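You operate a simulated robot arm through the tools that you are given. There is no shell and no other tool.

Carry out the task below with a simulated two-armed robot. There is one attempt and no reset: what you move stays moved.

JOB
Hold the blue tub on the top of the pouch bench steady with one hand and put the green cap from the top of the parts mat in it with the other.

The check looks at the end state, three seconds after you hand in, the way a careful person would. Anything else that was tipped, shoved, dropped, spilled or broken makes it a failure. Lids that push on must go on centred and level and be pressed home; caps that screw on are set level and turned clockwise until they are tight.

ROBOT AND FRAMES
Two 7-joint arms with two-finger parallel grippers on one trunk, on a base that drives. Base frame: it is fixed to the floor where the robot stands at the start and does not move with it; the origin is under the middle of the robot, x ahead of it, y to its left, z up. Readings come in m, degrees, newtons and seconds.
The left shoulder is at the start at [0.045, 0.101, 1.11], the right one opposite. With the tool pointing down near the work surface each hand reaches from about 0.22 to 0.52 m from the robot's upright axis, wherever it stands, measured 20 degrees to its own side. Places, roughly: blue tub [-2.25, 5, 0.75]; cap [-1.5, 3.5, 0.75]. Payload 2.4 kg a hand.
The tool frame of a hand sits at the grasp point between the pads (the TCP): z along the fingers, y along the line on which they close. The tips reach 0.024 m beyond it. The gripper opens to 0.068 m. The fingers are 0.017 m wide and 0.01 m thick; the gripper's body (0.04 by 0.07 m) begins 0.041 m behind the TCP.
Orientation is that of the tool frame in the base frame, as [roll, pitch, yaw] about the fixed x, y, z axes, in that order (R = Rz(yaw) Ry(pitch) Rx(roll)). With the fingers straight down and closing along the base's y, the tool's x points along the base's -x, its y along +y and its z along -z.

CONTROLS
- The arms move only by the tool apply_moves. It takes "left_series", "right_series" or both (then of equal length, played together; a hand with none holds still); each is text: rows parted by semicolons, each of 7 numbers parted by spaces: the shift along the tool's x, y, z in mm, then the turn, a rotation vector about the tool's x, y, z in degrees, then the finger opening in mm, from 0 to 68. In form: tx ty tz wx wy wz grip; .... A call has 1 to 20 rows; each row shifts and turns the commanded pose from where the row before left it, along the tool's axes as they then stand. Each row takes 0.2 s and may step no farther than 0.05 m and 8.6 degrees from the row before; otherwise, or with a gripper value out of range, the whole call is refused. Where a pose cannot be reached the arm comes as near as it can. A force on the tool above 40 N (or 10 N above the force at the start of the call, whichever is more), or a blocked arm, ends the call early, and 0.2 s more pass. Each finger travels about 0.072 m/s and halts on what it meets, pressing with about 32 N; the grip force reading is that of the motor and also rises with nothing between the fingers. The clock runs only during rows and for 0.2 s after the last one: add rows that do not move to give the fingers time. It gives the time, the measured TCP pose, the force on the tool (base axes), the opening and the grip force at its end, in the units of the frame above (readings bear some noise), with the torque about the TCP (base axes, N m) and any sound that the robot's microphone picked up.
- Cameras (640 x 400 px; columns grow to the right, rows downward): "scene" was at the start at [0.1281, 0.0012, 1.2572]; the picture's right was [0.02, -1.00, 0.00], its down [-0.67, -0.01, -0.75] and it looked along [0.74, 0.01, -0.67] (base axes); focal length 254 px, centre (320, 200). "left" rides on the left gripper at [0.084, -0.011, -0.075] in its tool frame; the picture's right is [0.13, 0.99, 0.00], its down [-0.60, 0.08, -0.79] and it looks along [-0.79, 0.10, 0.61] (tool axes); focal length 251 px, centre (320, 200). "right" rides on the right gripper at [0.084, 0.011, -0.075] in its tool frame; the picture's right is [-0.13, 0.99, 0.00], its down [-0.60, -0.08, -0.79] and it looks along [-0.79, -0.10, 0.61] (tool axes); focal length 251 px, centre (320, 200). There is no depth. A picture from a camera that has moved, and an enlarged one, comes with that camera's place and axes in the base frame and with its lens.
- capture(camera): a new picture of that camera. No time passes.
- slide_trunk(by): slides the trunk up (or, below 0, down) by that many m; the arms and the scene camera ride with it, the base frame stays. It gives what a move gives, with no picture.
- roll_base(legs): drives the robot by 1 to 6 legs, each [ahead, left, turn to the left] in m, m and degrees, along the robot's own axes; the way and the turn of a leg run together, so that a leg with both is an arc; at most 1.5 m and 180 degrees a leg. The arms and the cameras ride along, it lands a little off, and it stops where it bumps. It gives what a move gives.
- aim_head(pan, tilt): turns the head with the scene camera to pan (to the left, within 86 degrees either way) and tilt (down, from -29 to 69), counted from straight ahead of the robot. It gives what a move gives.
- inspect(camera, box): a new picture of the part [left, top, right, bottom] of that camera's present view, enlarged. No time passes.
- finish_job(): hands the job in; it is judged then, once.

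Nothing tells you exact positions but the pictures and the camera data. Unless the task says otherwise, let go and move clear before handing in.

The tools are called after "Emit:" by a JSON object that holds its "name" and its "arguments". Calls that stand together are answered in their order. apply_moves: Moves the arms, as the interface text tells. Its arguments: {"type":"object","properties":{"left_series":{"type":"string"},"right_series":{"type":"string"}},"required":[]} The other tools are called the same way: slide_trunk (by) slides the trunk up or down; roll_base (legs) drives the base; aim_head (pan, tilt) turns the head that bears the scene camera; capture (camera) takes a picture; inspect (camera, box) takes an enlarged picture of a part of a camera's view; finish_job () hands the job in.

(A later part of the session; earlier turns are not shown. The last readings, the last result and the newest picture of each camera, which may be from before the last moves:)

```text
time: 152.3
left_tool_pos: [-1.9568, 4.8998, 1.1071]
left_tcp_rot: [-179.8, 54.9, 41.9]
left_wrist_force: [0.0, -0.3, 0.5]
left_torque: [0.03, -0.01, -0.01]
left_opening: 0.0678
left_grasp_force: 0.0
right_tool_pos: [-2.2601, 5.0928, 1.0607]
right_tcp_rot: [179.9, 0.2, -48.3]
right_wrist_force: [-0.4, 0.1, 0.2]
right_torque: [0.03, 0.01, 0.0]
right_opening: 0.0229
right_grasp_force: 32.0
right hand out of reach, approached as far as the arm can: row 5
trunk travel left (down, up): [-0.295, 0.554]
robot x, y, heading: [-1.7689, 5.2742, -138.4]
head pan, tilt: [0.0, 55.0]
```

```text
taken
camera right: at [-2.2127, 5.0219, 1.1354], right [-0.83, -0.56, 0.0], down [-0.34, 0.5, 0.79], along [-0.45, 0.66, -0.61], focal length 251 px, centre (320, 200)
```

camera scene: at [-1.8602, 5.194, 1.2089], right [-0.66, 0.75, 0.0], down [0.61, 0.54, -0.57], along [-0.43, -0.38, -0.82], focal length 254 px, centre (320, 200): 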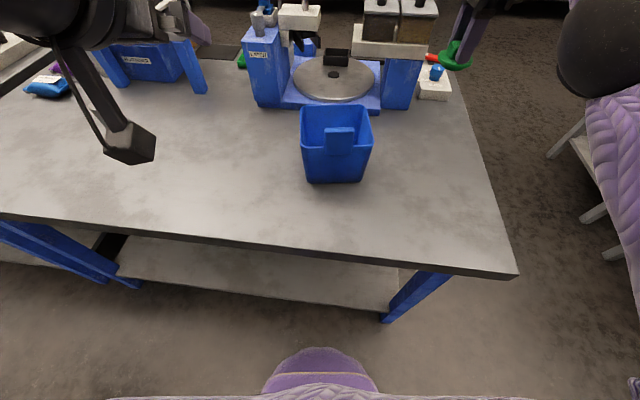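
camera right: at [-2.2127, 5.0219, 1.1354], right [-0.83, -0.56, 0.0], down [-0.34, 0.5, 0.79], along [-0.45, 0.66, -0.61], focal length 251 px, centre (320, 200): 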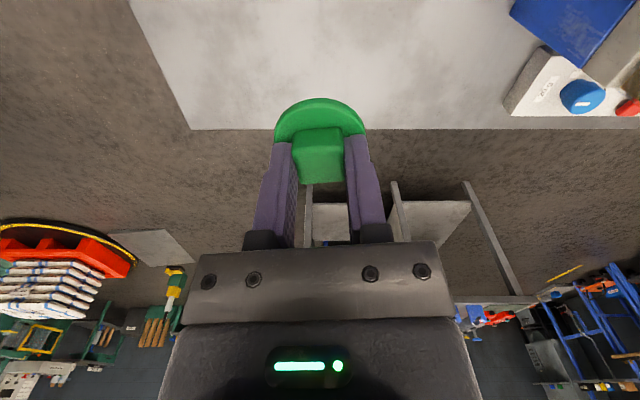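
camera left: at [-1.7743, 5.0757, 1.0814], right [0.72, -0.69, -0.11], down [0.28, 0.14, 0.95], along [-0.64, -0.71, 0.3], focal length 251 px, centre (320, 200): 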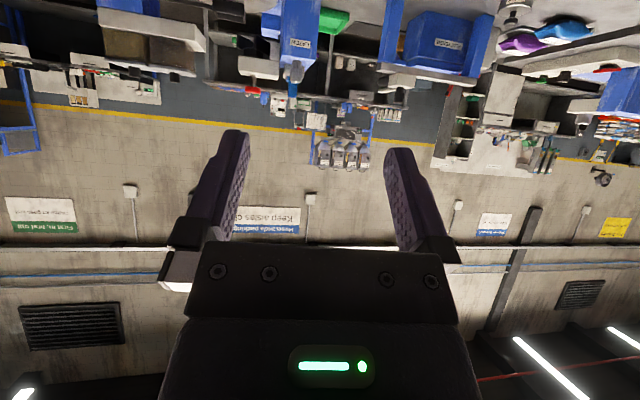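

The right hand reaches 0.49 m forward, just short of the tub's middle. The base front reaches only ~0.22 m, so there's room to advance 3 cm more; I'll pull the right hand back slightly first.

Emit:
{"name": "apply_moves", "arguments": {"right_series": "0 -25 0 0 0 0 14; 0 0 0 0 0 0 14"}}

Emit:
{"name": "roll_base", "arguments": {"legs": [[0.03, 0, 0]]}}

Emit:
{"name": "capture", "arguments": {"camera": "scene"}}

Emit:
{"name": "inspect", "arguments": {"camera": "scene", "box": [280, 100, 400, 175]}}

```text
time: 152.9
left_tool_pos: [-1.9569, 4.8999, 1.1055]
left_tcp_rot: [180.0, 55.1, 41.8]
left_wrist_force: [0.0, -0.7, 0.9]
left_torque: [0.01, 0.02, 0.03]
left_opening: 0.0681
left_grasp_force: 0.0
right_tool_pos: [-2.241, 5.112, 1.0592]
right_tcp_rot: [179.9, -0.1, -48.3]
right_wrist_force: [-0.1, -0.1, -0.4]
right_torque: [0.01, 0.0, 0.0]
right_opening: 0.0228
right_grasp_force: 32.2
trunk travel left (down, up): [-0.295, 0.554]
robot x, y, heading: [-1.7708, 5.2723, -138.5]
head pan, tilt: [0.0, 55.0]
```

```text
time: 153.8
left_tool_pos: [-1.9801, 4.8802, 1.1068]
left_tcp_rot: [-179.8, 54.9, 42.0]
left_wrist_force: [-0.3, 0.4, 0.3]
left_torque: [0.0, -0.01, 0.0]
left_opening: 0.0677
left_grasp_force: 0.1
right_tool_pos: [-2.2647, 5.0904, 1.0594]
right_tcp_rot: [-180.0, 0.0, -48.4]
right_wrist_force: [0.7, -0.2, -0.1]
right_torque: [-0.02, 0.02, 0.0]
right_opening: 0.0227
right_grasp_force: 32.3
trunk travel left (down, up): [-0.295, 0.554]
robot x, y, heading: [-1.7928, 5.2587, -138.1]
head pan, tilt: [0.0, 55.0]
```

```text
taken
camera scene: at [-1.8834, 5.1744, 1.2088], right [-0.66, 0.75, 0.0], down [0.61, 0.54, -0.57], along [-0.43, -0.38, -0.82], focal length 254 px, centre (320, 200)
```

scene: 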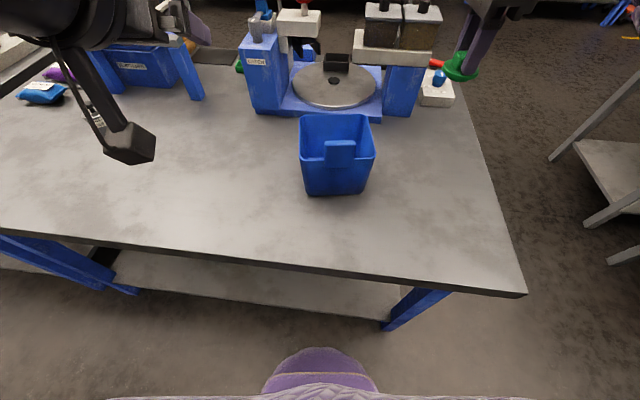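

```text
5.33 times, centred on (340, 138) of scene
camera zoom: at [-1.8834, 5.1744, 1.2088], right [-0.66, 0.75, 0.0], down [0.61, 0.54, -0.57], along [-0.43, -0.38, -0.82], focal length 1354 px, centre (213, 533)
```

zoom: 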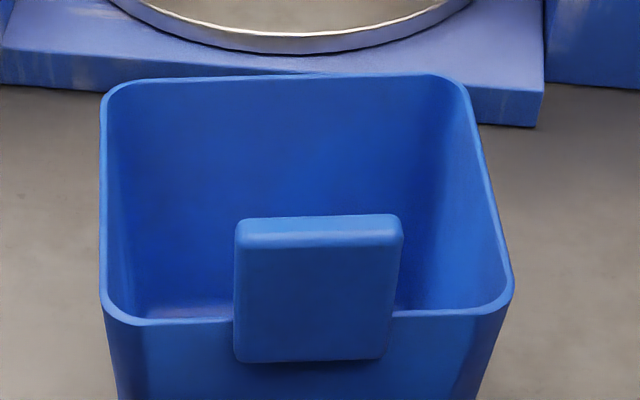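

The tab is confirmed at [-2.1164, 5.0055]. Now the left hand goes to a pre-grasp pose 9 cm back from the tab along its fingers.

Emit:
{"name": "apply_moves", "arguments": {"left_series": "26.6 -36.9 4.9 0 0 0 68; 26.6 -36.9 4.9 0 0 0 68; 26.6 -36.9 4.9 0 0 0 68; 26.6 -36.9 4.9 0 0 0 68; 26.6 -36.9 4.9 0 0 0 68; 0 0 0 0 0 0 68"}}

Emit:
{"name": "capture", "arguments": {"camera": "left"}}

Emit:
{"name": "capture", "arguments": {"camera": "scene"}}

```text
time: 155.2
left_tool_pos: [-2.0603, 5.0542, 0.9842]
left_tcp_rot: [-180.0, 55.0, 41.9]
left_wrist_force: [0.3, 0.1, 0.2]
left_torque: [0.03, 0.01, 0.02]
left_opening: 0.0679
left_grasp_force: 0.1
right_tool_pos: [-2.2629, 5.091, 1.0578]
right_tcp_rot: [-180.0, 0.1, -48.4]
right_wrist_force: [0.3, -0.2, 0.4]
right_torque: [0.0, 0.01, 0.03]
right_opening: 0.0226
right_grasp_force: 32.1
trunk travel left (down, up): [-0.295, 0.554]
robot x, y, heading: [-1.7928, 5.2578, -138.5]
head pan, tilt: [0.0, 55.0]
```

```text
taken
camera left: at [-1.985, 5.1342, 0.9585], right [0.72, -0.69, -0.11], down [0.28, 0.14, 0.95], along [-0.64, -0.71, 0.29], focal length 251 px, centre (320, 200)
```

left: 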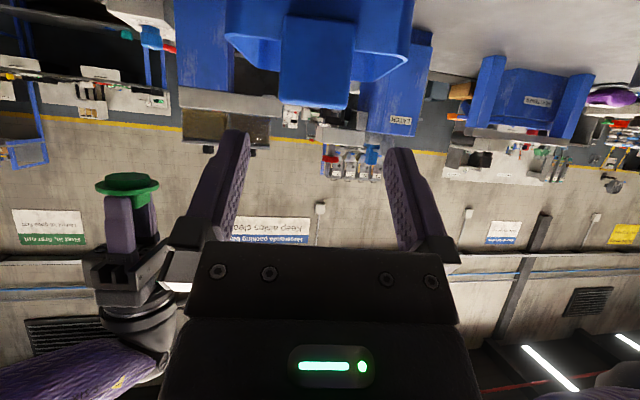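

```text
taken
camera scene: at [-1.8833, 5.1749, 1.2089], right [-0.66, 0.75, 0.0], down [0.61, 0.54, -0.57], along [-0.43, -0.38, -0.82], focal length 254 px, centre (320, 200)
```

scene: 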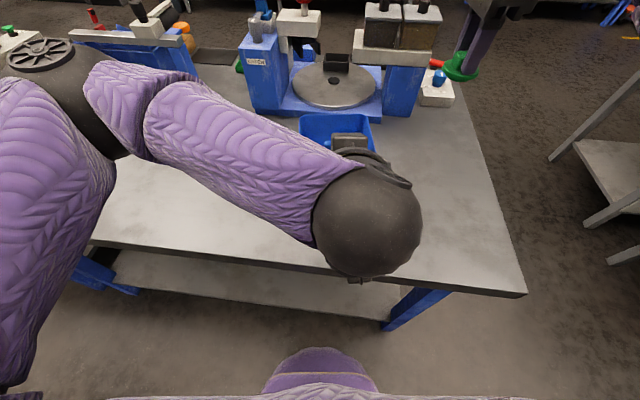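

The tab sits centred between the open left fingers in the wrist view (which is upside-down). I'll zoom to check alignment before moving in.

Emit:
{"name": "inspect", "arguments": {"camera": "left", "box": [200, 0, 440, 150]}}

Emit:
{"name": "capture", "arguments": {"camera": "right"}}

```text
2.67 times, centred on (320, 75) of left
camera zoom: at [-1.985, 5.1342, 0.9585], right [0.72, -0.69, -0.11], down [0.28, 0.14, 0.95], along [-0.64, -0.71, 0.29], focal length 670 px, centre (320, 533)
```

zoom: 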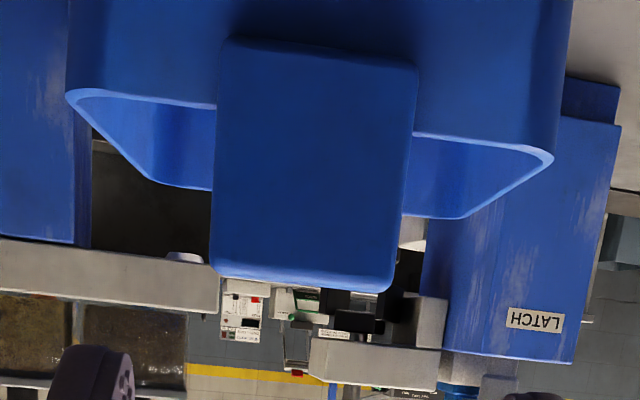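

```text
taken
camera right: at [-2.2168, 5.0194, 1.1342], right [-0.83, -0.56, 0.0], down [-0.34, 0.5, 0.79], along [-0.45, 0.66, -0.61], focal length 251 px, centre (320, 200)
```

right: 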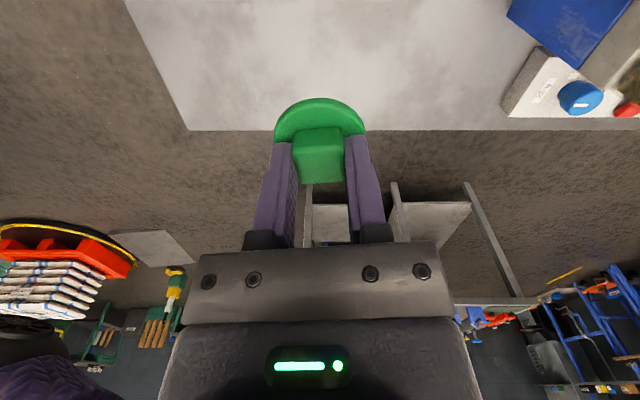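

Aligned to within 2 mm. Moving in along the fingers, first 60 mm.

Emit:
{"name": "apply_moves", "arguments": {"left_series": "0 -2 20 0 0 0 68; 0 0 20 0 0 0 68; 0 0 20 0 0 0 68; 0 0 0 0 0 0 68"}}

Emit:
{"name": "capture", "arguments": {"camera": "left"}}

```text
time: 156.2
left_tool_pos: [-2.0986, 5.0232, 0.95]
left_tcp_rot: [-179.8, 55.0, 41.8]
left_wrist_force: [0.5, 1.2, 0.1]
left_torque: [-0.01, 0.04, 0.01]
left_opening: 0.0678
left_grasp_force: 0.0
right_tool_pos: [-2.2639, 5.0907, 1.0585]
right_tcp_rot: [-180.0, 0.1, -48.4]
right_wrist_force: [0.4, -0.1, 0.0]
right_torque: [0.03, -0.05, 0.02]
right_opening: 0.0225
right_grasp_force: 32.0
trunk travel left (down, up): [-0.295, 0.554]
robot x, y, heading: [-1.7919, 5.2519, -138.4]
head pan, tilt: [0.0, 55.0]
```

```text
taken
camera left: at [-2.0233, 5.1041, 0.9247], right [0.72, -0.69, -0.11], down [0.28, 0.14, 0.95], along [-0.64, -0.71, 0.29], focal length 251 px, centre (320, 200)
```

left: 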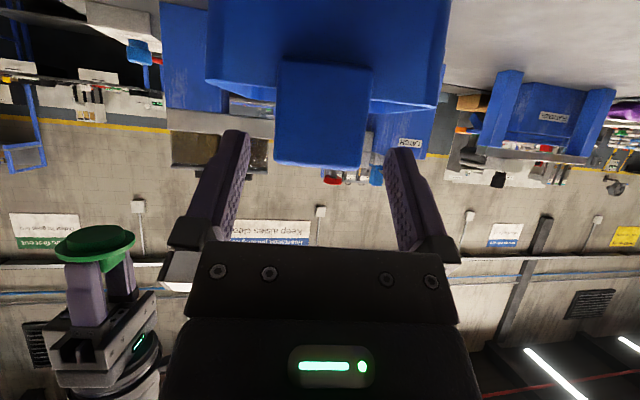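

The tab is entering between the fingertips with clearance on both sides. Last 30 mm, then a check.

Emit:
{"name": "apply_moves", "arguments": {"left_series": "0 0 15 0 0 0 68; 0 0 14 0 0 0 68; 0 0 0 0 0 0 68"}}

Emit:
{"name": "capture", "arguments": {"camera": "left"}}

Emit:
{"name": "inspect", "arguments": {"camera": "left", "box": [200, 20, 440, 170]}}

```text
time: 157.0
left_tool_pos: [-2.1162, 5.0087, 0.9332]
left_tcp_rot: [-180.0, 55.1, 41.9]
left_wrist_force: [0.3, 0.2, 0.1]
left_torque: [0.03, 0.01, 0.0]
left_opening: 0.0679
left_grasp_force: 0.1
right_tool_pos: [-2.2638, 5.09, 1.0587]
right_tcp_rot: [180.0, 0.0, -48.5]
right_wrist_force: [-0.3, 0.6, -0.2]
right_torque: [0.01, 0.0, 0.0]
right_opening: 0.0226
right_grasp_force: 31.9
trunk travel left (down, up): [-0.295, 0.554]
robot x, y, heading: [-1.7945, 5.2551, -138.4]
head pan, tilt: [0.0, 55.0]
```

```text
taken
camera left: at [-2.0405, 5.0887, 0.9081], right [0.72, -0.69, -0.11], down [0.28, 0.14, 0.95], along [-0.64, -0.71, 0.29], focal length 251 px, centre (320, 200)
```

left: 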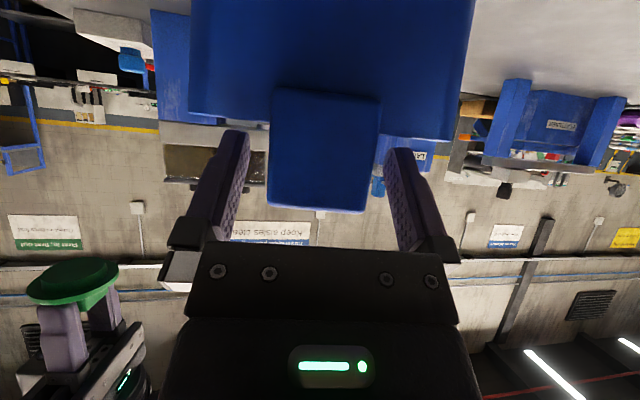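

```text
2.67 times, centred on (320, 95) of left
camera zoom: at [-2.0405, 5.0887, 0.9081], right [0.72, -0.69, -0.11], down [0.28, 0.14, 0.95], along [-0.64, -0.71, 0.29], focal length 670 px, centre (320, 480)
```

zoom: 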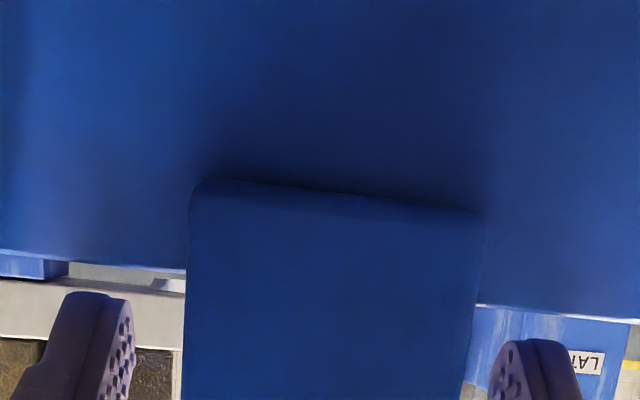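

The tab is centred at the grasp point and the tips are just above the rim. Closing the left hand gently on the tab.

Emit:
{"name": "apply_moves", "arguments": {"left_series": "0 0 0 0 0 0 56; 0 0 0 0 0 0 50; 0 0 0 0 0 0 42; 0 0 0 0 0 0 40; 0 0 0 0 0 0 40"}}

Emit:
{"name": "capture", "arguments": {"camera": "left"}}

Emit:
{"name": "capture", "arguments": {"camera": "scene"}}

```text
time: 158.2
left_tool_pos: [-2.1154, 5.0084, 0.9326]
left_tcp_rot: [-179.8, 55.0, 41.8]
left_wrist_force: [-1.0, -1.0, -0.4]
left_torque: [-0.01, -0.04, 0.05]
left_opening: 0.0477
left_grasp_force: 32.0
right_tool_pos: [-2.2642, 5.0904, 1.0593]
right_tcp_rot: [-180.0, 0.0, -48.4]
right_wrist_force: [1.1, 0.4, -0.7]
right_torque: [0.02, -0.01, 0.01]
right_opening: 0.0228
right_grasp_force: 31.6
trunk travel left (down, up): [-0.295, 0.554]
robot x, y, heading: [-1.7886, 5.2566, -138.5]
head pan, tilt: [0.0, 55.0]
```

```text
taken
camera left: at [-2.0404, 5.0888, 0.9082], right [0.72, -0.69, -0.11], down [0.28, 0.14, 0.95], along [-0.64, -0.71, 0.29], focal length 251 px, centre (320, 200)
```

left: 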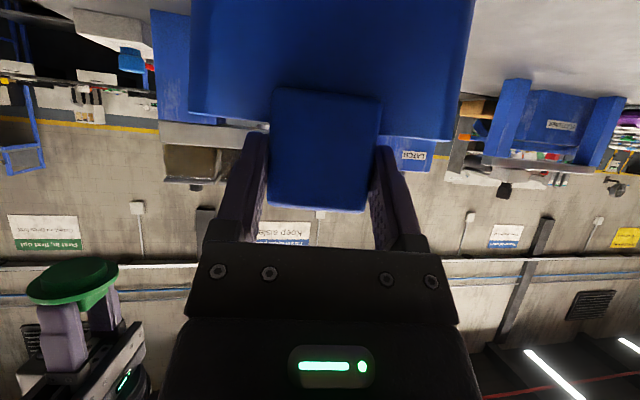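

```text
taken
camera scene: at [-1.8832, 5.1747, 1.2089], right [-0.66, 0.75, 0.0], down [0.61, 0.54, -0.57], along [-0.43, -0.38, -0.82], focal length 254 px, centre (320, 200)
```

scene: 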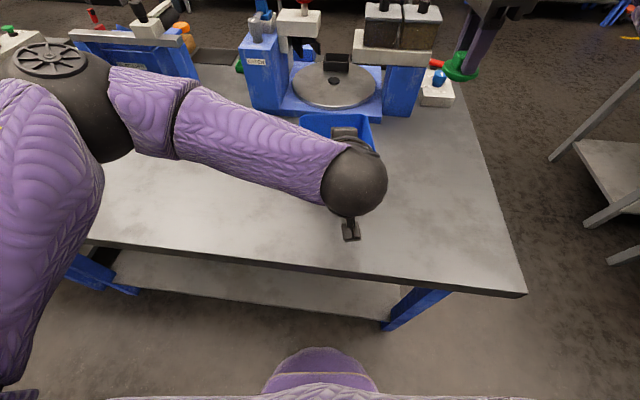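

The tub is held (47.7 mm, 32 N) and did not shift. Now the right hand brings the cap over the tub's middle at safe height.

Emit:
{"name": "apply_moves", "arguments": {"right_series": "33 3 0 0 0 0 14; 33 3 0 0 0 0 14; 33 3 0 0 0 0 14; 33 3 0 0 0 0 14; 32 3 0 0 0 0 14; 0 0 0 0 0 0 14", "left_series": "0 0 0 0 0 0 40; 0 0 0 0 0 0 40; 0 0 0 0 0 0 40; 0 0 0 0 0 0 40; 0 0 0 0 0 0 40; 0 0 0 0 0 0 40"}}

Emit:
{"name": "capture", "arguments": {"camera": "right"}}

Emit:
{"name": "capture", "arguments": {"camera": "scene"}}

Emit:
{"name": "capture", "arguments": {"camera": "left"}}

```text
time: 159.6
left_tool_pos: [-2.1158, 5.0086, 0.9326]
left_tcp_rot: [-179.8, 55.2, 41.9]
left_wrist_force: [-0.3, 0.3, -0.4]
left_torque: [0.02, 0.0, -0.04]
left_opening: 0.0477
left_grasp_force: 32.3
right_tool_pos: [-2.1614, 4.9661, 1.0557]
right_tcp_rot: [-179.9, 0.0, -48.4]
right_wrist_force: [0.2, -0.1, -0.6]
right_torque: [-0.02, 0.02, -0.01]
right_opening: 0.0225
right_grasp_force: 31.9
right hand out of reach, approached as far as the arm can: row 5
trunk travel left (down, up): [-0.295, 0.554]
robot x, y, heading: [-1.7952, 5.258, -138.6]
head pan, tilt: [0.0, 55.0]
```

```text
taken
camera right: at [-2.1146, 4.8944, 1.1313], right [-0.83, -0.56, 0.0], down [-0.34, 0.5, 0.79], along [-0.45, 0.66, -0.61], focal length 251 px, centre (320, 200)
```

right: 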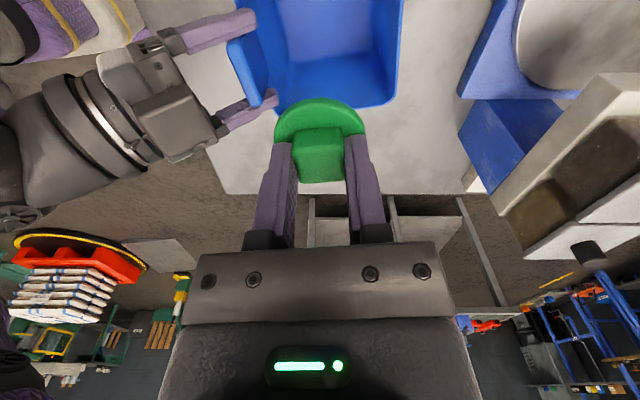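

```text
taken
camera scene: at [-1.8831, 5.1746, 1.2089], right [-0.66, 0.75, 0.0], down [0.61, 0.54, -0.57], along [-0.43, -0.38, -0.82], focal length 254 px, centre (320, 200)
```

scene: 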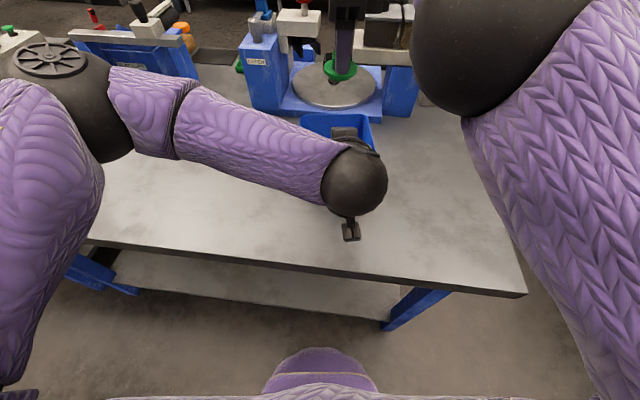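

```text
taken
camera left: at [-2.0403, 5.0887, 0.9082], right [0.72, -0.69, -0.11], down [0.28, 0.14, 0.95], along [-0.64, -0.71, 0.29], focal length 251 px, centre (320, 200)
```

left: 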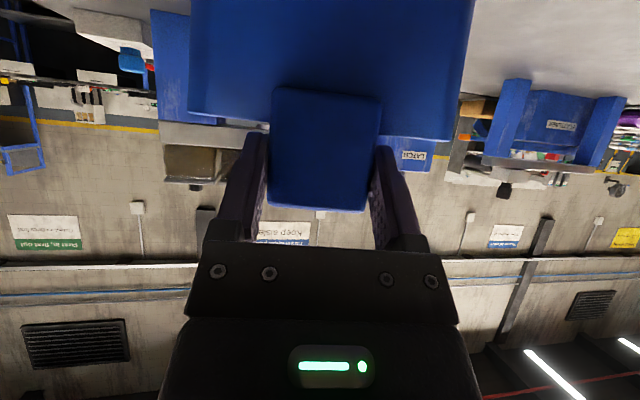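

The cap is over the tub's middle (rim plane centre matches the tool axis within a few mm) and the left hold is steady. Lowering 100 mm with a small centring correction.

Emit:
{"name": "apply_moves", "arguments": {"right_series": "0 0 25 0 0 0 14; 0 0 25 0 0 0 14; 2 3 25 0 0 0 14; 1 2 25 0 0 0 14; 0 0 0 0 0 0 14", "left_series": "0 0 0 0 0 0 40; 0 0 0 0 0 0 40; 0 0 0 0 0 0 40; 0 0 0 0 0 0 40; 0 0 0 0 0 0 40"}}

Emit:
{"name": "capture", "arguments": {"camera": "right"}}

Emit:
{"name": "capture", "arguments": {"camera": "scene"}}

```text
time: 160.8
left_tool_pos: [-2.1154, 5.0081, 0.9325]
left_tcp_rot: [-179.9, 55.1, 42.0]
left_wrist_force: [-0.3, 0.0, 0.2]
left_torque: [-0.04, 0.0, 0.08]
left_opening: 0.0478
left_grasp_force: 31.9
right_tool_pos: [-2.1703, 4.9501, 0.957]
right_tcp_rot: [-179.8, 0.0, -48.4]
right_wrist_force: [-0.1, -0.8, 0.0]
right_torque: [0.03, 0.0, 0.0]
right_opening: 0.0227
right_grasp_force: 32.3
right hand out of reach, approached as far as the arm can: row 1, 2
trunk travel left (down, up): [-0.295, 0.554]
robot x, y, heading: [-1.7942, 5.26, -138.5]
head pan, tilt: [0.0, 55.0]
```

```text
taken
camera right: at [-2.1232, 4.8783, 1.0323], right [-0.83, -0.56, 0.0], down [-0.34, 0.5, 0.79], along [-0.44, 0.66, -0.61], focal length 251 px, centre (320, 200)
```

right: 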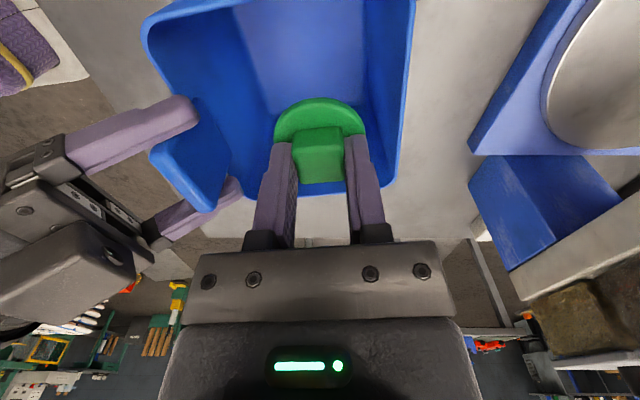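

```text
taken
camera scene: at [-1.8832, 5.1746, 1.2089], right [-0.66, 0.75, 0.0], down [0.61, 0.54, -0.57], along [-0.43, -0.38, -0.82], focal length 254 px, centre (320, 200)
```

scene: 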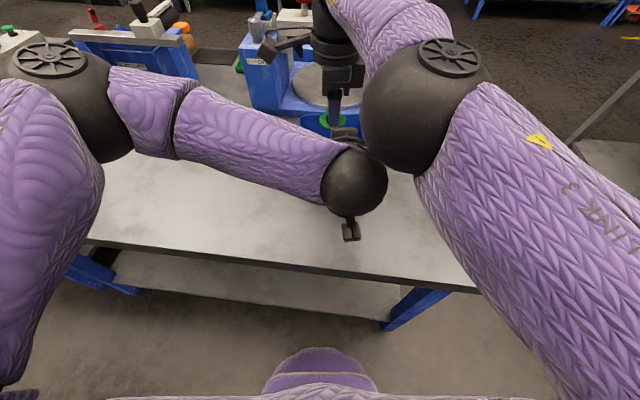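

The cap is now entering the tub opening, about 12 mm too far forward, and the right elbow looks close to the left wrist. I'll inspect that clearance before continuing.

Emit:
{"name": "inspect", "arguments": {"camera": "scene", "box": [280, 70, 480, 195]}}

Emit:
{"name": "aim_head", "arguments": {"pan": -10, "tilt": 69}}

Emit:
{"name": "capture", "arguments": {"camera": "scene"}}

```text
3.20 times, centred on (380, 132) of scene
camera zoom: at [-1.8832, 5.1746, 1.2089], right [-0.66, 0.75, 0.0], down [0.61, 0.54, -0.57], along [-0.43, -0.38, -0.82], focal length 813 px, centre (128, 416)
```

zoom: 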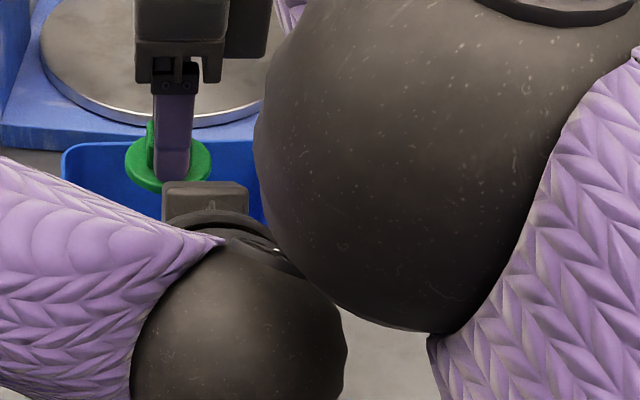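

```text
time: 161.5
left_tool_pos: [-2.1151, 5.0087, 0.9321]
left_tcp_rot: [-179.8, 54.9, 41.9]
left_wrist_force: [1.3, -0.9, 1.0]
left_torque: [0.0, -0.01, -0.01]
left_opening: 0.0476
left_grasp_force: 31.9
right_tool_pos: [-2.1714, 4.9491, 0.9574]
right_tcp_rot: [-179.9, 0.0, -48.4]
right_wrist_force: [0.3, -0.2, 0.3]
right_torque: [-0.01, 0.02, 0.01]
right_opening: 0.0225
right_grasp_force: 32.2
trunk travel left (down, up): [-0.295, 0.554]
robot x, y, heading: [-1.7934, 5.2566, -138.5]
head pan, tilt: [-10.0, 68.8]
```

```text
taken
camera scene: at [-1.8769, 5.1931, 1.1935], right [-0.53, 0.85, 0.0], down [0.79, 0.49, -0.36], along [-0.31, -0.19, -0.93], focal length 254 px, centre (320, 200)
```

scene: 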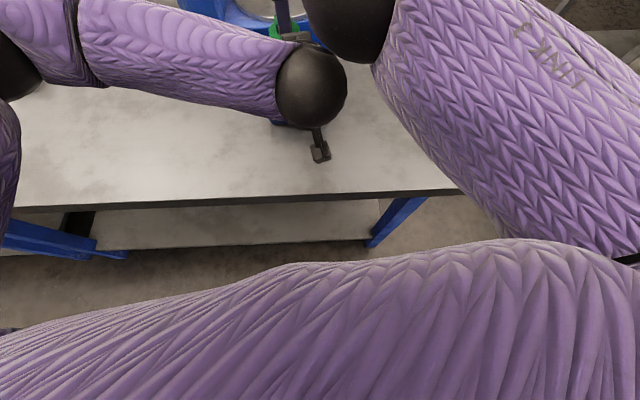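

Triangulating puts the right elbow only ~2 cm from the left wrist, and straight lowering could bring them together. I'll re-centre, then tilt the right hand 24° about its forward axis so its wrist and elbow swing out to the right.

Emit:
{"name": "apply_moves", "arguments": {"right_series": "-6 -4 -5 0 0 0 14; -6 -4 -5 0 0 0 14; -6 -4 0 0 0 0 14; 0 0 0 0 8 0 14; 0 0 0 0 8 0 14; 0 0 0 0 8 0 14; 0 0 0 0 0 0 14", "left_series": "0 0 0 0 0 0 40; 0 0 0 0 0 0 40; 0 0 0 0 0 0 40; 0 0 0 0 0 0 40; 0 0 0 0 0 0 40; 0 0 0 0 0 0 40; 0 0 0 0 0 0 40"}}

Emit:
{"name": "aim_head", "arguments": {"pan": 0, "tilt": 55}}

Emit:
{"name": "capture", "arguments": {"camera": "scene"}}

Emit:
{"name": "capture", "arguments": {"camera": "right"}}

```text
time: 163.1
left_tool_pos: [-2.1152, 5.0095, 0.933]
left_tcp_rot: [-180.0, 55.1, 41.8]
left_wrist_force: [1.0, 0.7, -0.7]
left_torque: [0.03, -0.04, 0.0]
left_opening: 0.0477
left_grasp_force: 32.1
right_tool_pos: [-2.1907, 4.9456, 0.9708]
right_tcp_rot: [-179.9, -24.1, -48.4]
right_wrist_force: [-0.9, 0.0, 1.2]
right_torque: [0.0, 0.03, 0.02]
right_opening: 0.0225
right_grasp_force: 32.2
right hand out of reach, approached as far as the arm can: row 1, 2, 3, 4, 5, 6
trunk travel left (down, up): [-0.295, 0.554]
robot x, y, heading: [-1.7924, 5.261, -138.3]
head pan, tilt: [-10.0, 68.8]
```

```text
time: 163.9
left_tool_pos: [-2.1154, 5.0095, 0.9333]
left_tcp_rot: [-179.9, 55.0, 41.9]
left_wrist_force: [-0.8, 0.2, -0.9]
left_torque: [-0.03, -0.02, 0.04]
left_opening: 0.0476
left_grasp_force: 32.6
right_tool_pos: [-2.1911, 4.9452, 0.9719]
right_tcp_rot: [-179.9, -23.9, -48.4]
right_wrist_force: [0.3, 0.4, -0.4]
right_torque: [0.02, 0.03, 0.02]
right_opening: 0.0226
right_grasp_force: 32.0
trunk travel left (down, up): [-0.295, 0.554]
robot x, y, heading: [-1.793, 5.2572, -138.6]
head pan, tilt: [0.0, 55.0]
```

```text
taken
camera scene: at [-1.8832, 5.1747, 1.2088], right [-0.66, 0.75, 0.0], down [0.61, 0.54, -0.57], along [-0.43, -0.38, -0.82], focal length 254 px, centre (320, 200)
```

scene: 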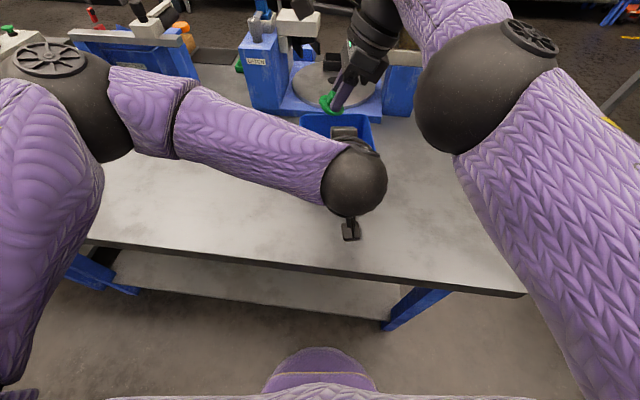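

```text
taken
camera right: at [-2.1682, 4.9022, 1.0751], right [-0.82, -0.57, -0.05], down [-0.52, 0.71, 0.48], along [-0.23, 0.42, -0.88], focal length 251 px, centre (320, 200)
```

right: 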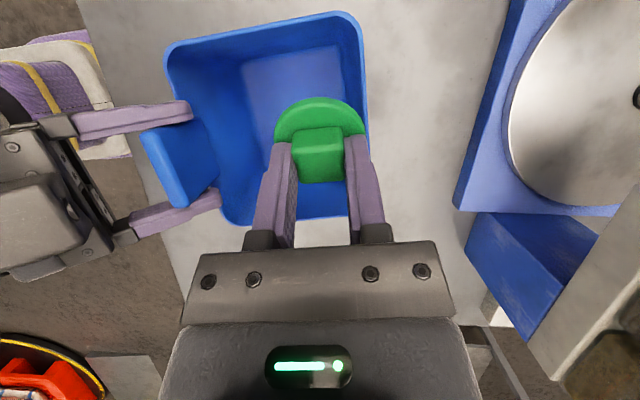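

The elbow moved away, but the wrist ran into a joint limit (the reached pose is ~3 cm further forward than commanded). The current tool yaw is awkward for reaching across, so I'll retreat up and to the right, untilt, and then turn the right tool 180° so its camera faces outward.

Emit:
{"name": "apply_moves", "arguments": {"right_series": "0 0 -30 0 0 0 14; 0 0 -30 0 0 0 14; 0 0 -30 0 0 0 14; -27 0 -12 0 0 0 14; -27 0 -12 0 0 0 14; -27 0 -12 0 0 0 14; -27 0 -12 0 0 0 14; 0 0 0 0 -8 0 14; 0 0 0 0 -8 0 14; 0 0 0 0 -8 0 14; 0 0 0 0 0 0 14", "left_series": "0 0 0 0 0 0 40; 0 0 0 0 0 0 40; 0 0 0 0 0 0 40; 0 0 0 0 0 0 40; 0 0 0 0 0 0 40; 0 0 0 0 0 0 40; 0 0 0 0 0 0 40; 0 0 0 0 0 0 40; 0 0 0 0 0 0 40; 0 0 0 0 0 0 40; 0 0 0 0 0 0 40"}}

Emit:
{"name": "capture", "arguments": {"camera": "scene"}}

Emit:
{"name": "capture", "arguments": {"camera": "left"}}

```text
time: 166.3
left_tool_pos: [-2.1151, 5.0082, 0.9339]
left_tcp_rot: [-179.8, 55.0, 41.7]
left_wrist_force: [-0.6, -0.5, 0.8]
left_torque: [-0.04, -0.03, 0.01]
left_opening: 0.0477
left_grasp_force: 31.8
right_tool_pos: [-2.2785, 5.0758, 1.0523]
right_tcp_rot: [-179.9, 0.1, -48.4]
right_wrist_force: [-0.5, -0.2, 0.2]
right_torque: [0.01, -0.02, 0.0]
right_opening: 0.0227
right_grasp_force: 32.0
right hand out of reach, approached as far as the arm can: row 2, 3, 6, 7
trunk travel left (down, up): [-0.295, 0.554]
robot x, y, heading: [-1.7986, 5.2568, -138.2]
head pan, tilt: [0.0, 55.0]
```

```text
taken
camera scene: at [-1.8832, 5.1747, 1.2089], right [-0.66, 0.75, 0.0], down [0.61, 0.54, -0.57], along [-0.43, -0.38, -0.82], focal length 254 px, centre (320, 200)
```

scene: 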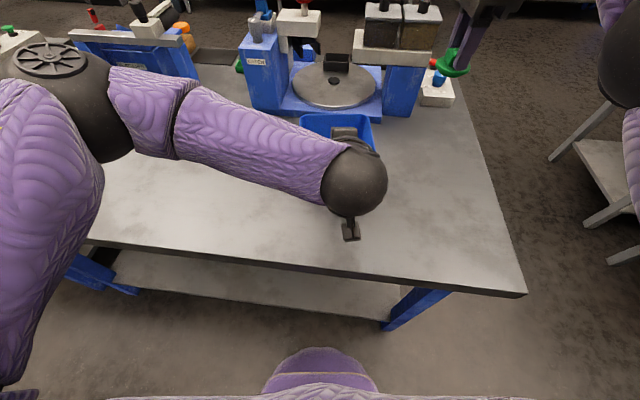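

```text
taken
camera left: at [-2.0404, 5.0887, 0.9082], right [0.72, -0.69, -0.11], down [0.28, 0.14, 0.95], along [-0.64, -0.71, 0.29], focal length 251 px, centre (320, 200)
```

left: 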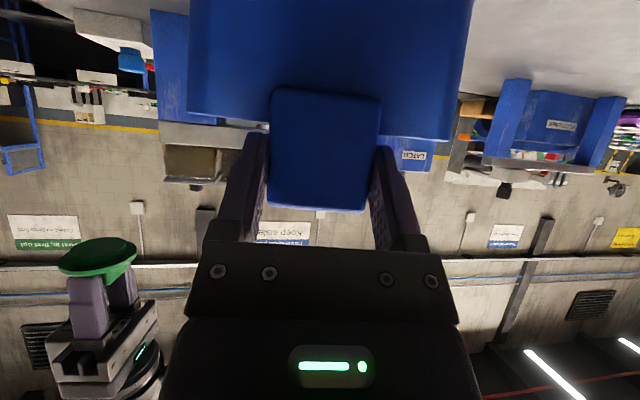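

The tub stayed still and the right hand is clear. Now I'll draw it back a little and start turning the tool -180° about its axis.

Emit:
{"name": "apply_moves", "arguments": {"right_series": "-10 -35 -5 0 0 0 14; -10 -35 -5 0 0 0 14; 0 0 0 0 0 -8.5 14; 0 0 0 0 0 -8.5 14; 0 0 0 0 0 -8.5 14; 0 0 0 0 0 -8.5 14; 0 0 0 0 0 -8.5 14; 0 0 0 0 0 -8.5 14; 0 0 0 0 0 -8.5 14; 0 0 0 0 0 -8.5 14; 0 0 0 0 0 -8.5 14; 0 0 0 0 0 -8.5 14; 0 0 0 0 0 -5 14; 0 0 0 0 0 0 14"}}

Emit:
{"name": "capture", "arguments": {"camera": "scene"}}

Emit:
{"name": "capture", "arguments": {"camera": "right"}}

```text
time: 169.3
left_tool_pos: [-2.1167, 5.009, 0.9342]
left_tcp_rot: [-179.9, 55.1, 41.8]
left_wrist_force: [-0.8, 0.9, 0.2]
left_torque: [-0.02, -0.06, 0.02]
left_opening: 0.0473
left_grasp_force: 31.6
right_tool_pos: [-2.2394, 5.1374, 1.0633]
right_tcp_rot: [180.0, 0.0, 41.7]
right_wrist_force: [0.8, 0.5, -0.6]
right_torque: [0.01, -0.02, 0.01]
right_opening: 0.0223
right_grasp_force: 32.3
trunk travel left (down, up): [-0.295, 0.554]
robot x, y, heading: [-1.7952, 5.2584, -138.7]
head pan, tilt: [0.0, 55.0]
```

```text
taken
camera scene: at [-1.8833, 5.1747, 1.2089], right [-0.66, 0.75, 0.0], down [0.61, 0.54, -0.57], along [-0.43, -0.38, -0.82], focal length 254 px, centre (320, 200)
```

scene: 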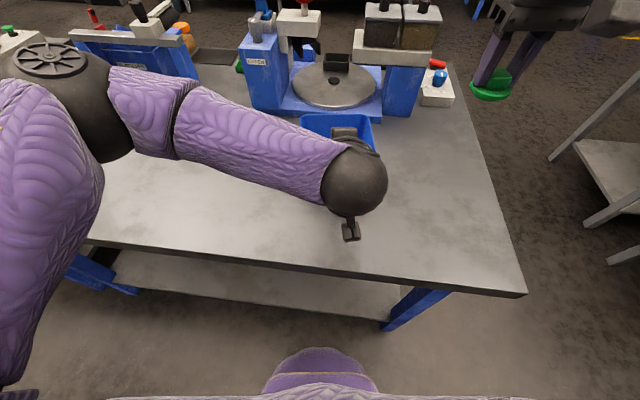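

```text
taken
camera right: at [-2.1703, 5.1836, 1.1377], right [0.56, -0.83, 0.0], down [-0.5, -0.34, 0.79], along [-0.65, -0.45, -0.61], focal length 251 px, centre (320, 200)
```

right: 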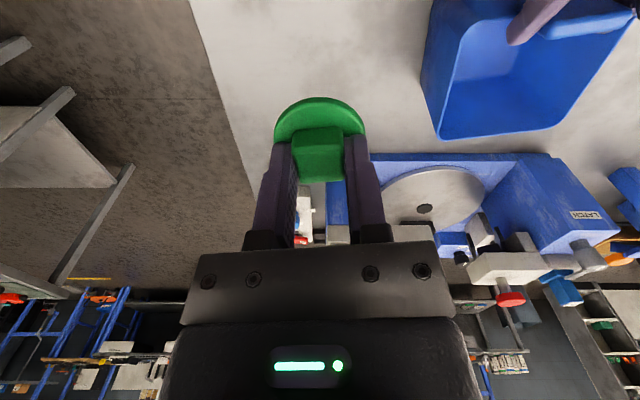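

Halfway round without trouble. Continuing the turn another -90°.

Emit:
{"name": "apply_moves", "arguments": {"right_series": "0 0 0 0 0 -8.5 14; 0 0 0 0 0 -8.5 14; 0 0 0 0 0 -8.5 14; 0 0 0 0 0 -8.5 14; 0 0 0 0 0 -8.5 14; 0 0 0 0 0 -8.5 14; 0 0 0 0 0 -8.5 14; 0 0 0 0 0 -8.5 14; 0 0 0 0 0 -8.5 14; 0 0 0 0 0 -8.5 14; 0 0 0 0 0 -5 14; 0 0 0 0 0 0 14"}}

Emit:
{"name": "capture", "arguments": {"camera": "scene"}}

Emit:
{"name": "capture", "arguments": {"camera": "right"}}

```text
time: 171.9
left_tool_pos: [-2.1169, 5.0072, 0.9331]
left_tcp_rot: [-179.9, 55.0, 41.8]
left_wrist_force: [-0.3, 0.6, 0.3]
left_torque: [-0.02, -0.02, -0.01]
left_opening: 0.0475
left_grasp_force: 31.6
right_tool_pos: [-2.0401, 5.1514, 1.0373]
right_tcp_rot: [-179.9, 0.1, 131.7]
right_wrist_force: [-0.5, -0.2, 0.3]
right_torque: [0.0, 0.01, -0.01]
right_opening: 0.0227
right_grasp_force: 32.2
right hand out of reach, approached as far as the arm can: row 4, 5, 6, 7, 8, 9, 10, 11
trunk travel left (down, up): [-0.295, 0.554]
robot x, y, heading: [-1.7926, 5.2545, -138.3]
head pan, tilt: [0.0, 55.0]
```

```text
taken
camera scene: at [-1.8832, 5.1747, 1.2089], right [-0.66, 0.75, 0.0], down [0.61, 0.54, -0.57], along [-0.43, -0.38, -0.82], focal length 254 px, centre (320, 200)
```

scene: 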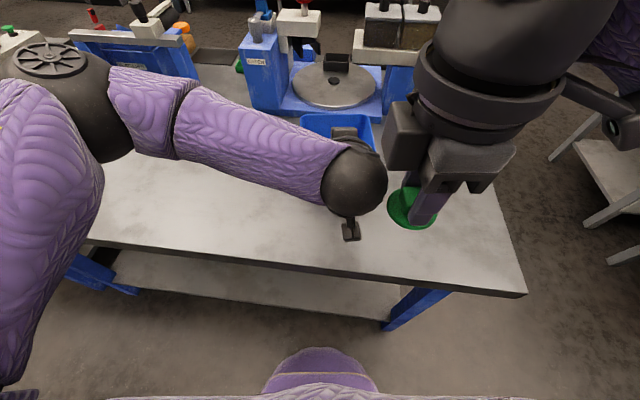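

```text
taken
camera right: at [-2.0883, 5.2205, 1.1113], right [0.83, 0.56, 0.0], down [0.34, -0.5, 0.79], along [0.45, -0.66, -0.61], focal length 251 px, centre (320, 200)
```

right: 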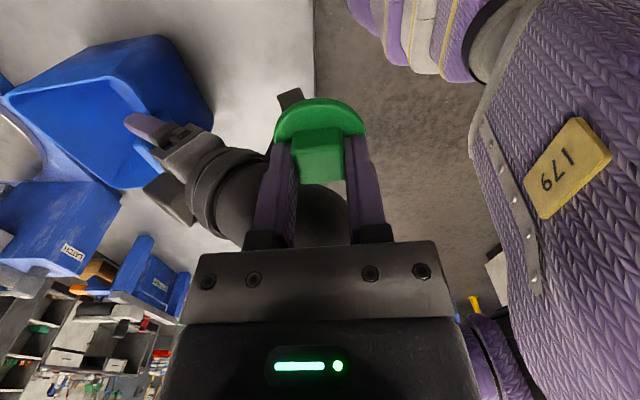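

That direction hits the wrist's limit (the hand drifted towards my left wrist), so I'll reverse it the same way and instead stop at +65° from the default, which is inside the wrist's range and still keeps the camera off the left hand.

Emit:
{"name": "apply_moves", "arguments": {"right_series": "0 0 0 0 0 5 14; 0 0 0 0 0 8.5 14; 0 0 0 0 0 8.5 14; 0 0 0 0 0 8.5 14; 0 0 0 0 0 8.5 14; 0 0 0 0 0 8.5 14; 0 0 0 0 0 8.5 14; 0 0 0 0 0 8.5 14; 0 0 0 0 0 8.5 14; 0 0 0 0 0 8.5 14; 0 0 0 0 0 8.5 14; 0 0 0 0 0 0 14"}}

Emit:
{"name": "capture", "arguments": {"camera": "scene"}}

Emit:
{"name": "capture", "arguments": {"camera": "left"}}

```text
time: 174.5
left_tool_pos: [-2.1156, 5.009, 0.9329]
left_tcp_rot: [-180.0, 55.0, 41.9]
left_wrist_force: [-0.6, 0.1, 0.5]
left_torque: [-0.02, -0.06, 0.02]
left_opening: 0.0474
left_grasp_force: 31.2
right_tool_pos: [-2.0407, 5.1511, 1.035]
right_tcp_rot: [-180.0, 0.0, 41.5]
right_wrist_force: [0.1, 0.5, -0.6]
right_torque: [-0.01, -0.01, -0.01]
right_opening: 0.0228
right_grasp_force: 31.5
trunk travel left (down, up): [-0.295, 0.554]
robot x, y, heading: [-1.795, 5.2555, -138.6]
head pan, tilt: [0.0, 55.0]
```

```text
taken
camera scene: at [-1.8832, 5.1747, 1.2089], right [-0.66, 0.75, 0.0], down [0.61, 0.54, -0.57], along [-0.43, -0.38, -0.82], focal length 254 px, centre (320, 200)
```

scene: 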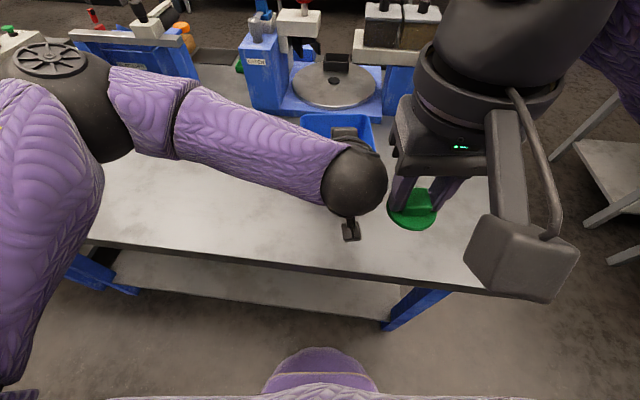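

```text
taken
camera left: at [-2.0403, 5.0888, 0.9082], right [0.72, -0.69, -0.11], down [0.28, 0.14, 0.95], along [-0.64, -0.71, 0.29], focal length 251 px, centre (320, 200)
```

left: 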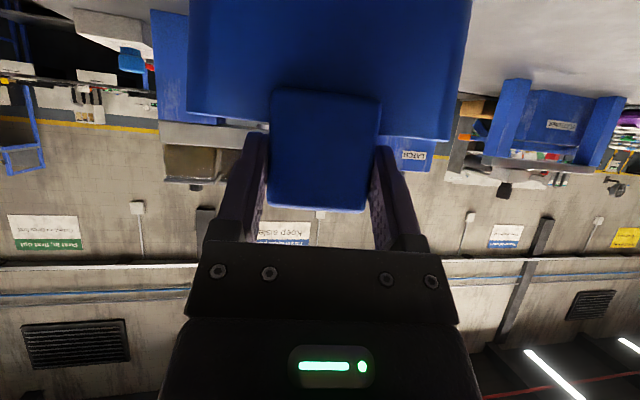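

The pose clamps where it ended, so the hand now hovers near my left wrist but untouched. I'll move it right and up, then forward, then turn +65°.

Emit:
{"name": "apply_moves", "arguments": {"right_series": "0 -38 -15 0 0 0 14; 0 -38 -15 0 0 0 14; 0 -38 -10 0 0 0 14; -40 0 0 0 0 0 14; -40 0 0 0 0 0 14; -40 0 0 0 0 0 14; -40 0 0 0 0 0 14; 0 0 0 0 0 8.5 14; 0 0 0 0 0 8.5 14; 0 0 0 0 0 8.5 14; 0 0 0 0 0 8.5 14; 0 0 0 0 0 8.5 14; 0 0 0 0 0 8.5 14; 0 0 0 0 0 8.5 14; 0 0 0 0 0 5.5 14; 0 0 0 0 0 0 14"}}

Emit:
{"name": "capture", "arguments": {"camera": "scene"}}

Emit:
{"name": "capture", "arguments": {"camera": "right"}}

```text
time: 177.9
left_tool_pos: [-2.1155, 5.0071, 0.9326]
left_tcp_rot: [-179.9, 55.0, 41.8]
left_wrist_force: [0.6, -0.3, 0.0]
left_torque: [-0.03, -0.03, 0.03]
left_opening: 0.0475
left_grasp_force: 32.2
right_tool_pos: [-2.2354, 5.1312, 1.0749]
right_tcp_rot: [-180.0, 0.0, -23.5]
right_wrist_force: [0.1, 1.1, 0.6]
right_torque: [-0.01, 0.01, 0.02]
right_opening: 0.0228
right_grasp_force: 32.7
trunk travel left (down, up): [-0.295, 0.554]
robot x, y, heading: [-1.7927, 5.2549, -138.3]
head pan, tilt: [0.0, 55.0]
```

```text
taken
camera scene: at [-1.8832, 5.1747, 1.2089], right [-0.66, 0.75, 0.0], down [0.61, 0.54, -0.57], along [-0.43, -0.38, -0.82], focal length 254 px, centre (320, 200)
```

scene: 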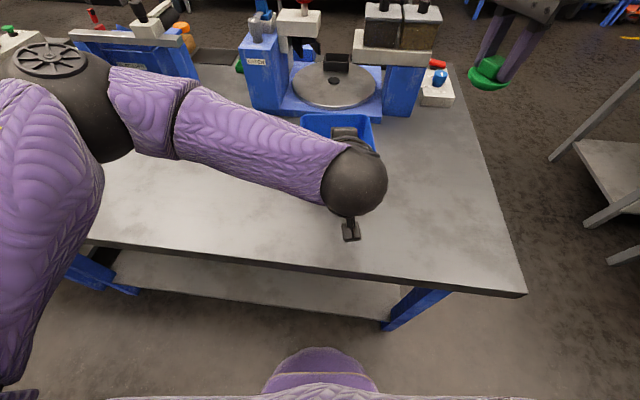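

```text
taken
camera right: at [-2.1634, 5.0856, 1.1504], right [-0.51, -0.86, 0.0], down [-0.52, 0.31, 0.79], along [-0.68, 0.41, -0.61], focal length 251 px, centre (320, 200)
```

right: 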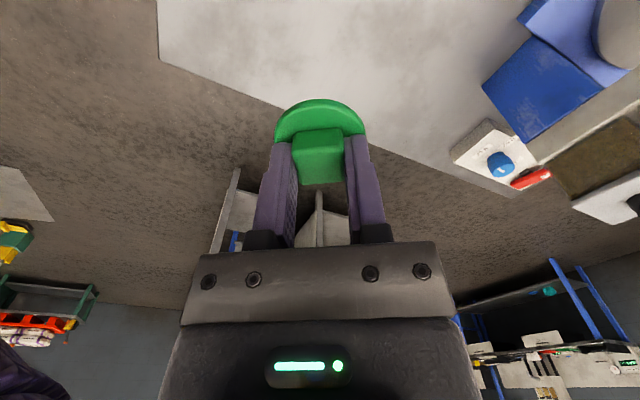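

The hand is free and at a comfortable yaw. Now moving the cap over the tub (aiming 10 mm right of its centre) at z ≈ 1.03.

Emit:
{"name": "apply_moves", "arguments": {"right_series": "24.7 25.6 9 0 0 0 14; 24.7 25.6 9 0 0 0 14; 24.7 25.6 9 0 0 0 14; 24.7 25.6 9 0 0 0 14; 24.6 25.6 9 0 0 0 14; 0 0 0 0 0 0 14"}}

Emit:
{"name": "capture", "arguments": {"camera": "scene"}}

Emit:
{"name": "capture", "arguments": {"camera": "right"}}

```text
time: 179.3
left_tool_pos: [-2.1164, 5.0083, 0.933]
left_tcp_rot: [-179.9, 55.0, 41.9]
left_wrist_force: [0.0, 0.0, -0.4]
left_torque: [-0.07, -0.01, -0.06]
left_opening: 0.0476
left_grasp_force: 31.9
right_tool_pos: [-2.1724, 4.9656, 1.0286]
right_tcp_rot: [179.9, 0.0, -23.2]
right_wrist_force: [0.3, -0.4, -0.1]
right_torque: [-0.02, 0.04, 0.05]
right_opening: 0.0225
right_grasp_force: 31.6
trunk travel left (down, up): [-0.295, 0.554]
robot x, y, heading: [-1.7888, 5.2564, -138.4]
head pan, tilt: [0.0, 55.0]
```

```text
taken
camera scene: at [-1.8831, 5.1746, 1.2089], right [-0.66, 0.75, 0.0], down [0.61, 0.54, -0.57], along [-0.43, -0.38, -0.82], focal length 254 px, centre (320, 200)
```

scene: 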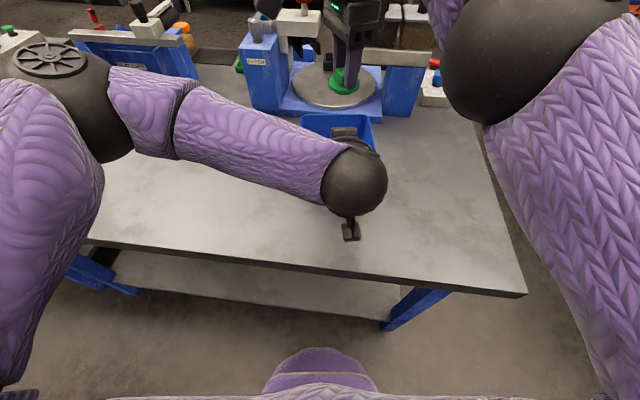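

```text
taken
camera right: at [-2.1006, 4.921, 1.105], right [-0.51, -0.86, 0.0], down [-0.52, 0.31, 0.79], along [-0.68, 0.41, -0.61], focal length 251 px, centre (320, 200)
```

right: 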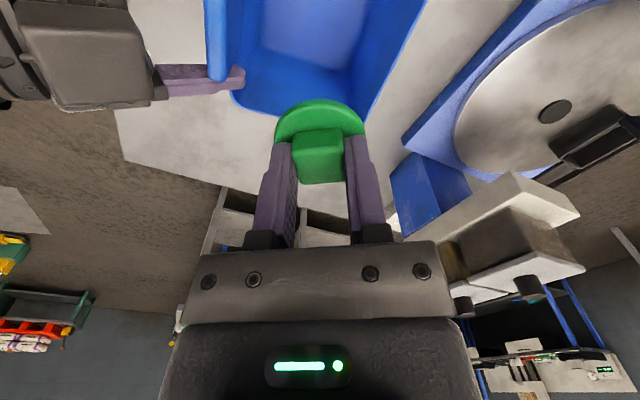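

On target with no limit reached, and the elbow is well to the right now. Lowering 80 mm and checking again.

Emit:
{"name": "apply_moves", "arguments": {"right_series": "0 0 20 0 0 0 14; 0 0 20 0 0 0 14; 0 0 20 0 0 0 14; 0 0 20 0 0 0 14; 0 0 0 0 0 0 14"}}

Emit:
{"name": "capture", "arguments": {"camera": "scene"}}

Emit:
{"name": "capture", "arguments": {"camera": "right"}}

```text
time: 180.5
left_tool_pos: [-2.1164, 5.0096, 0.9324]
left_tcp_rot: [-179.9, 55.0, 41.8]
left_wrist_force: [-0.2, 0.2, -0.7]
left_torque: [-0.07, -0.03, 0.01]
left_opening: 0.0476
left_grasp_force: 31.9
right_tool_pos: [-2.1731, 4.9633, 0.9499]
right_tcp_rot: [-180.0, 0.1, -23.5]
right_wrist_force: [-0.3, 0.4, -0.4]
right_torque: [-0.02, -0.01, -0.01]
right_opening: 0.0226
right_grasp_force: 31.6
trunk travel left (down, up): [-0.295, 0.554]
robot x, y, heading: [-1.7939, 5.2555, -138.4]
head pan, tilt: [0.0, 55.0]
```

```text
taken
camera scene: at [-1.8832, 5.1746, 1.2089], right [-0.66, 0.75, 0.0], down [0.61, 0.54, -0.57], along [-0.43, -0.38, -0.82], focal length 254 px, centre (320, 200)
```

scene: 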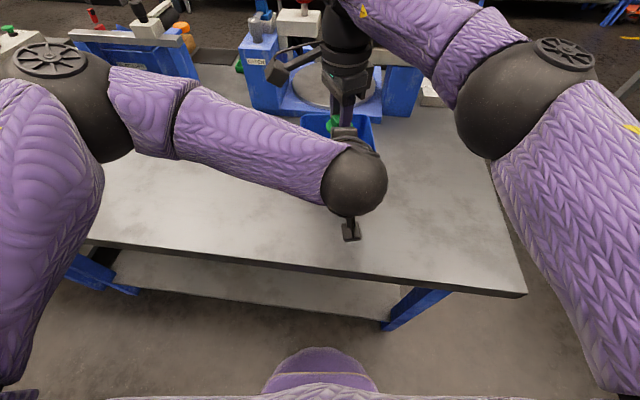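

```text
taken
camera right: at [-2.1004, 4.9185, 1.0253], right [-0.51, -0.86, 0.0], down [-0.52, 0.31, 0.79], along [-0.68, 0.41, -0.61], focal length 251 px, centre (320, 200)
```

right: 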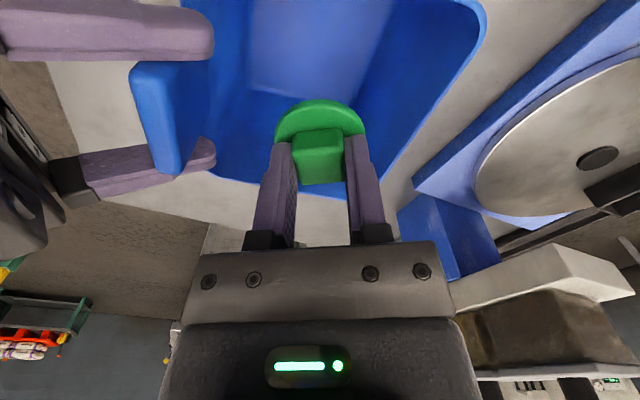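

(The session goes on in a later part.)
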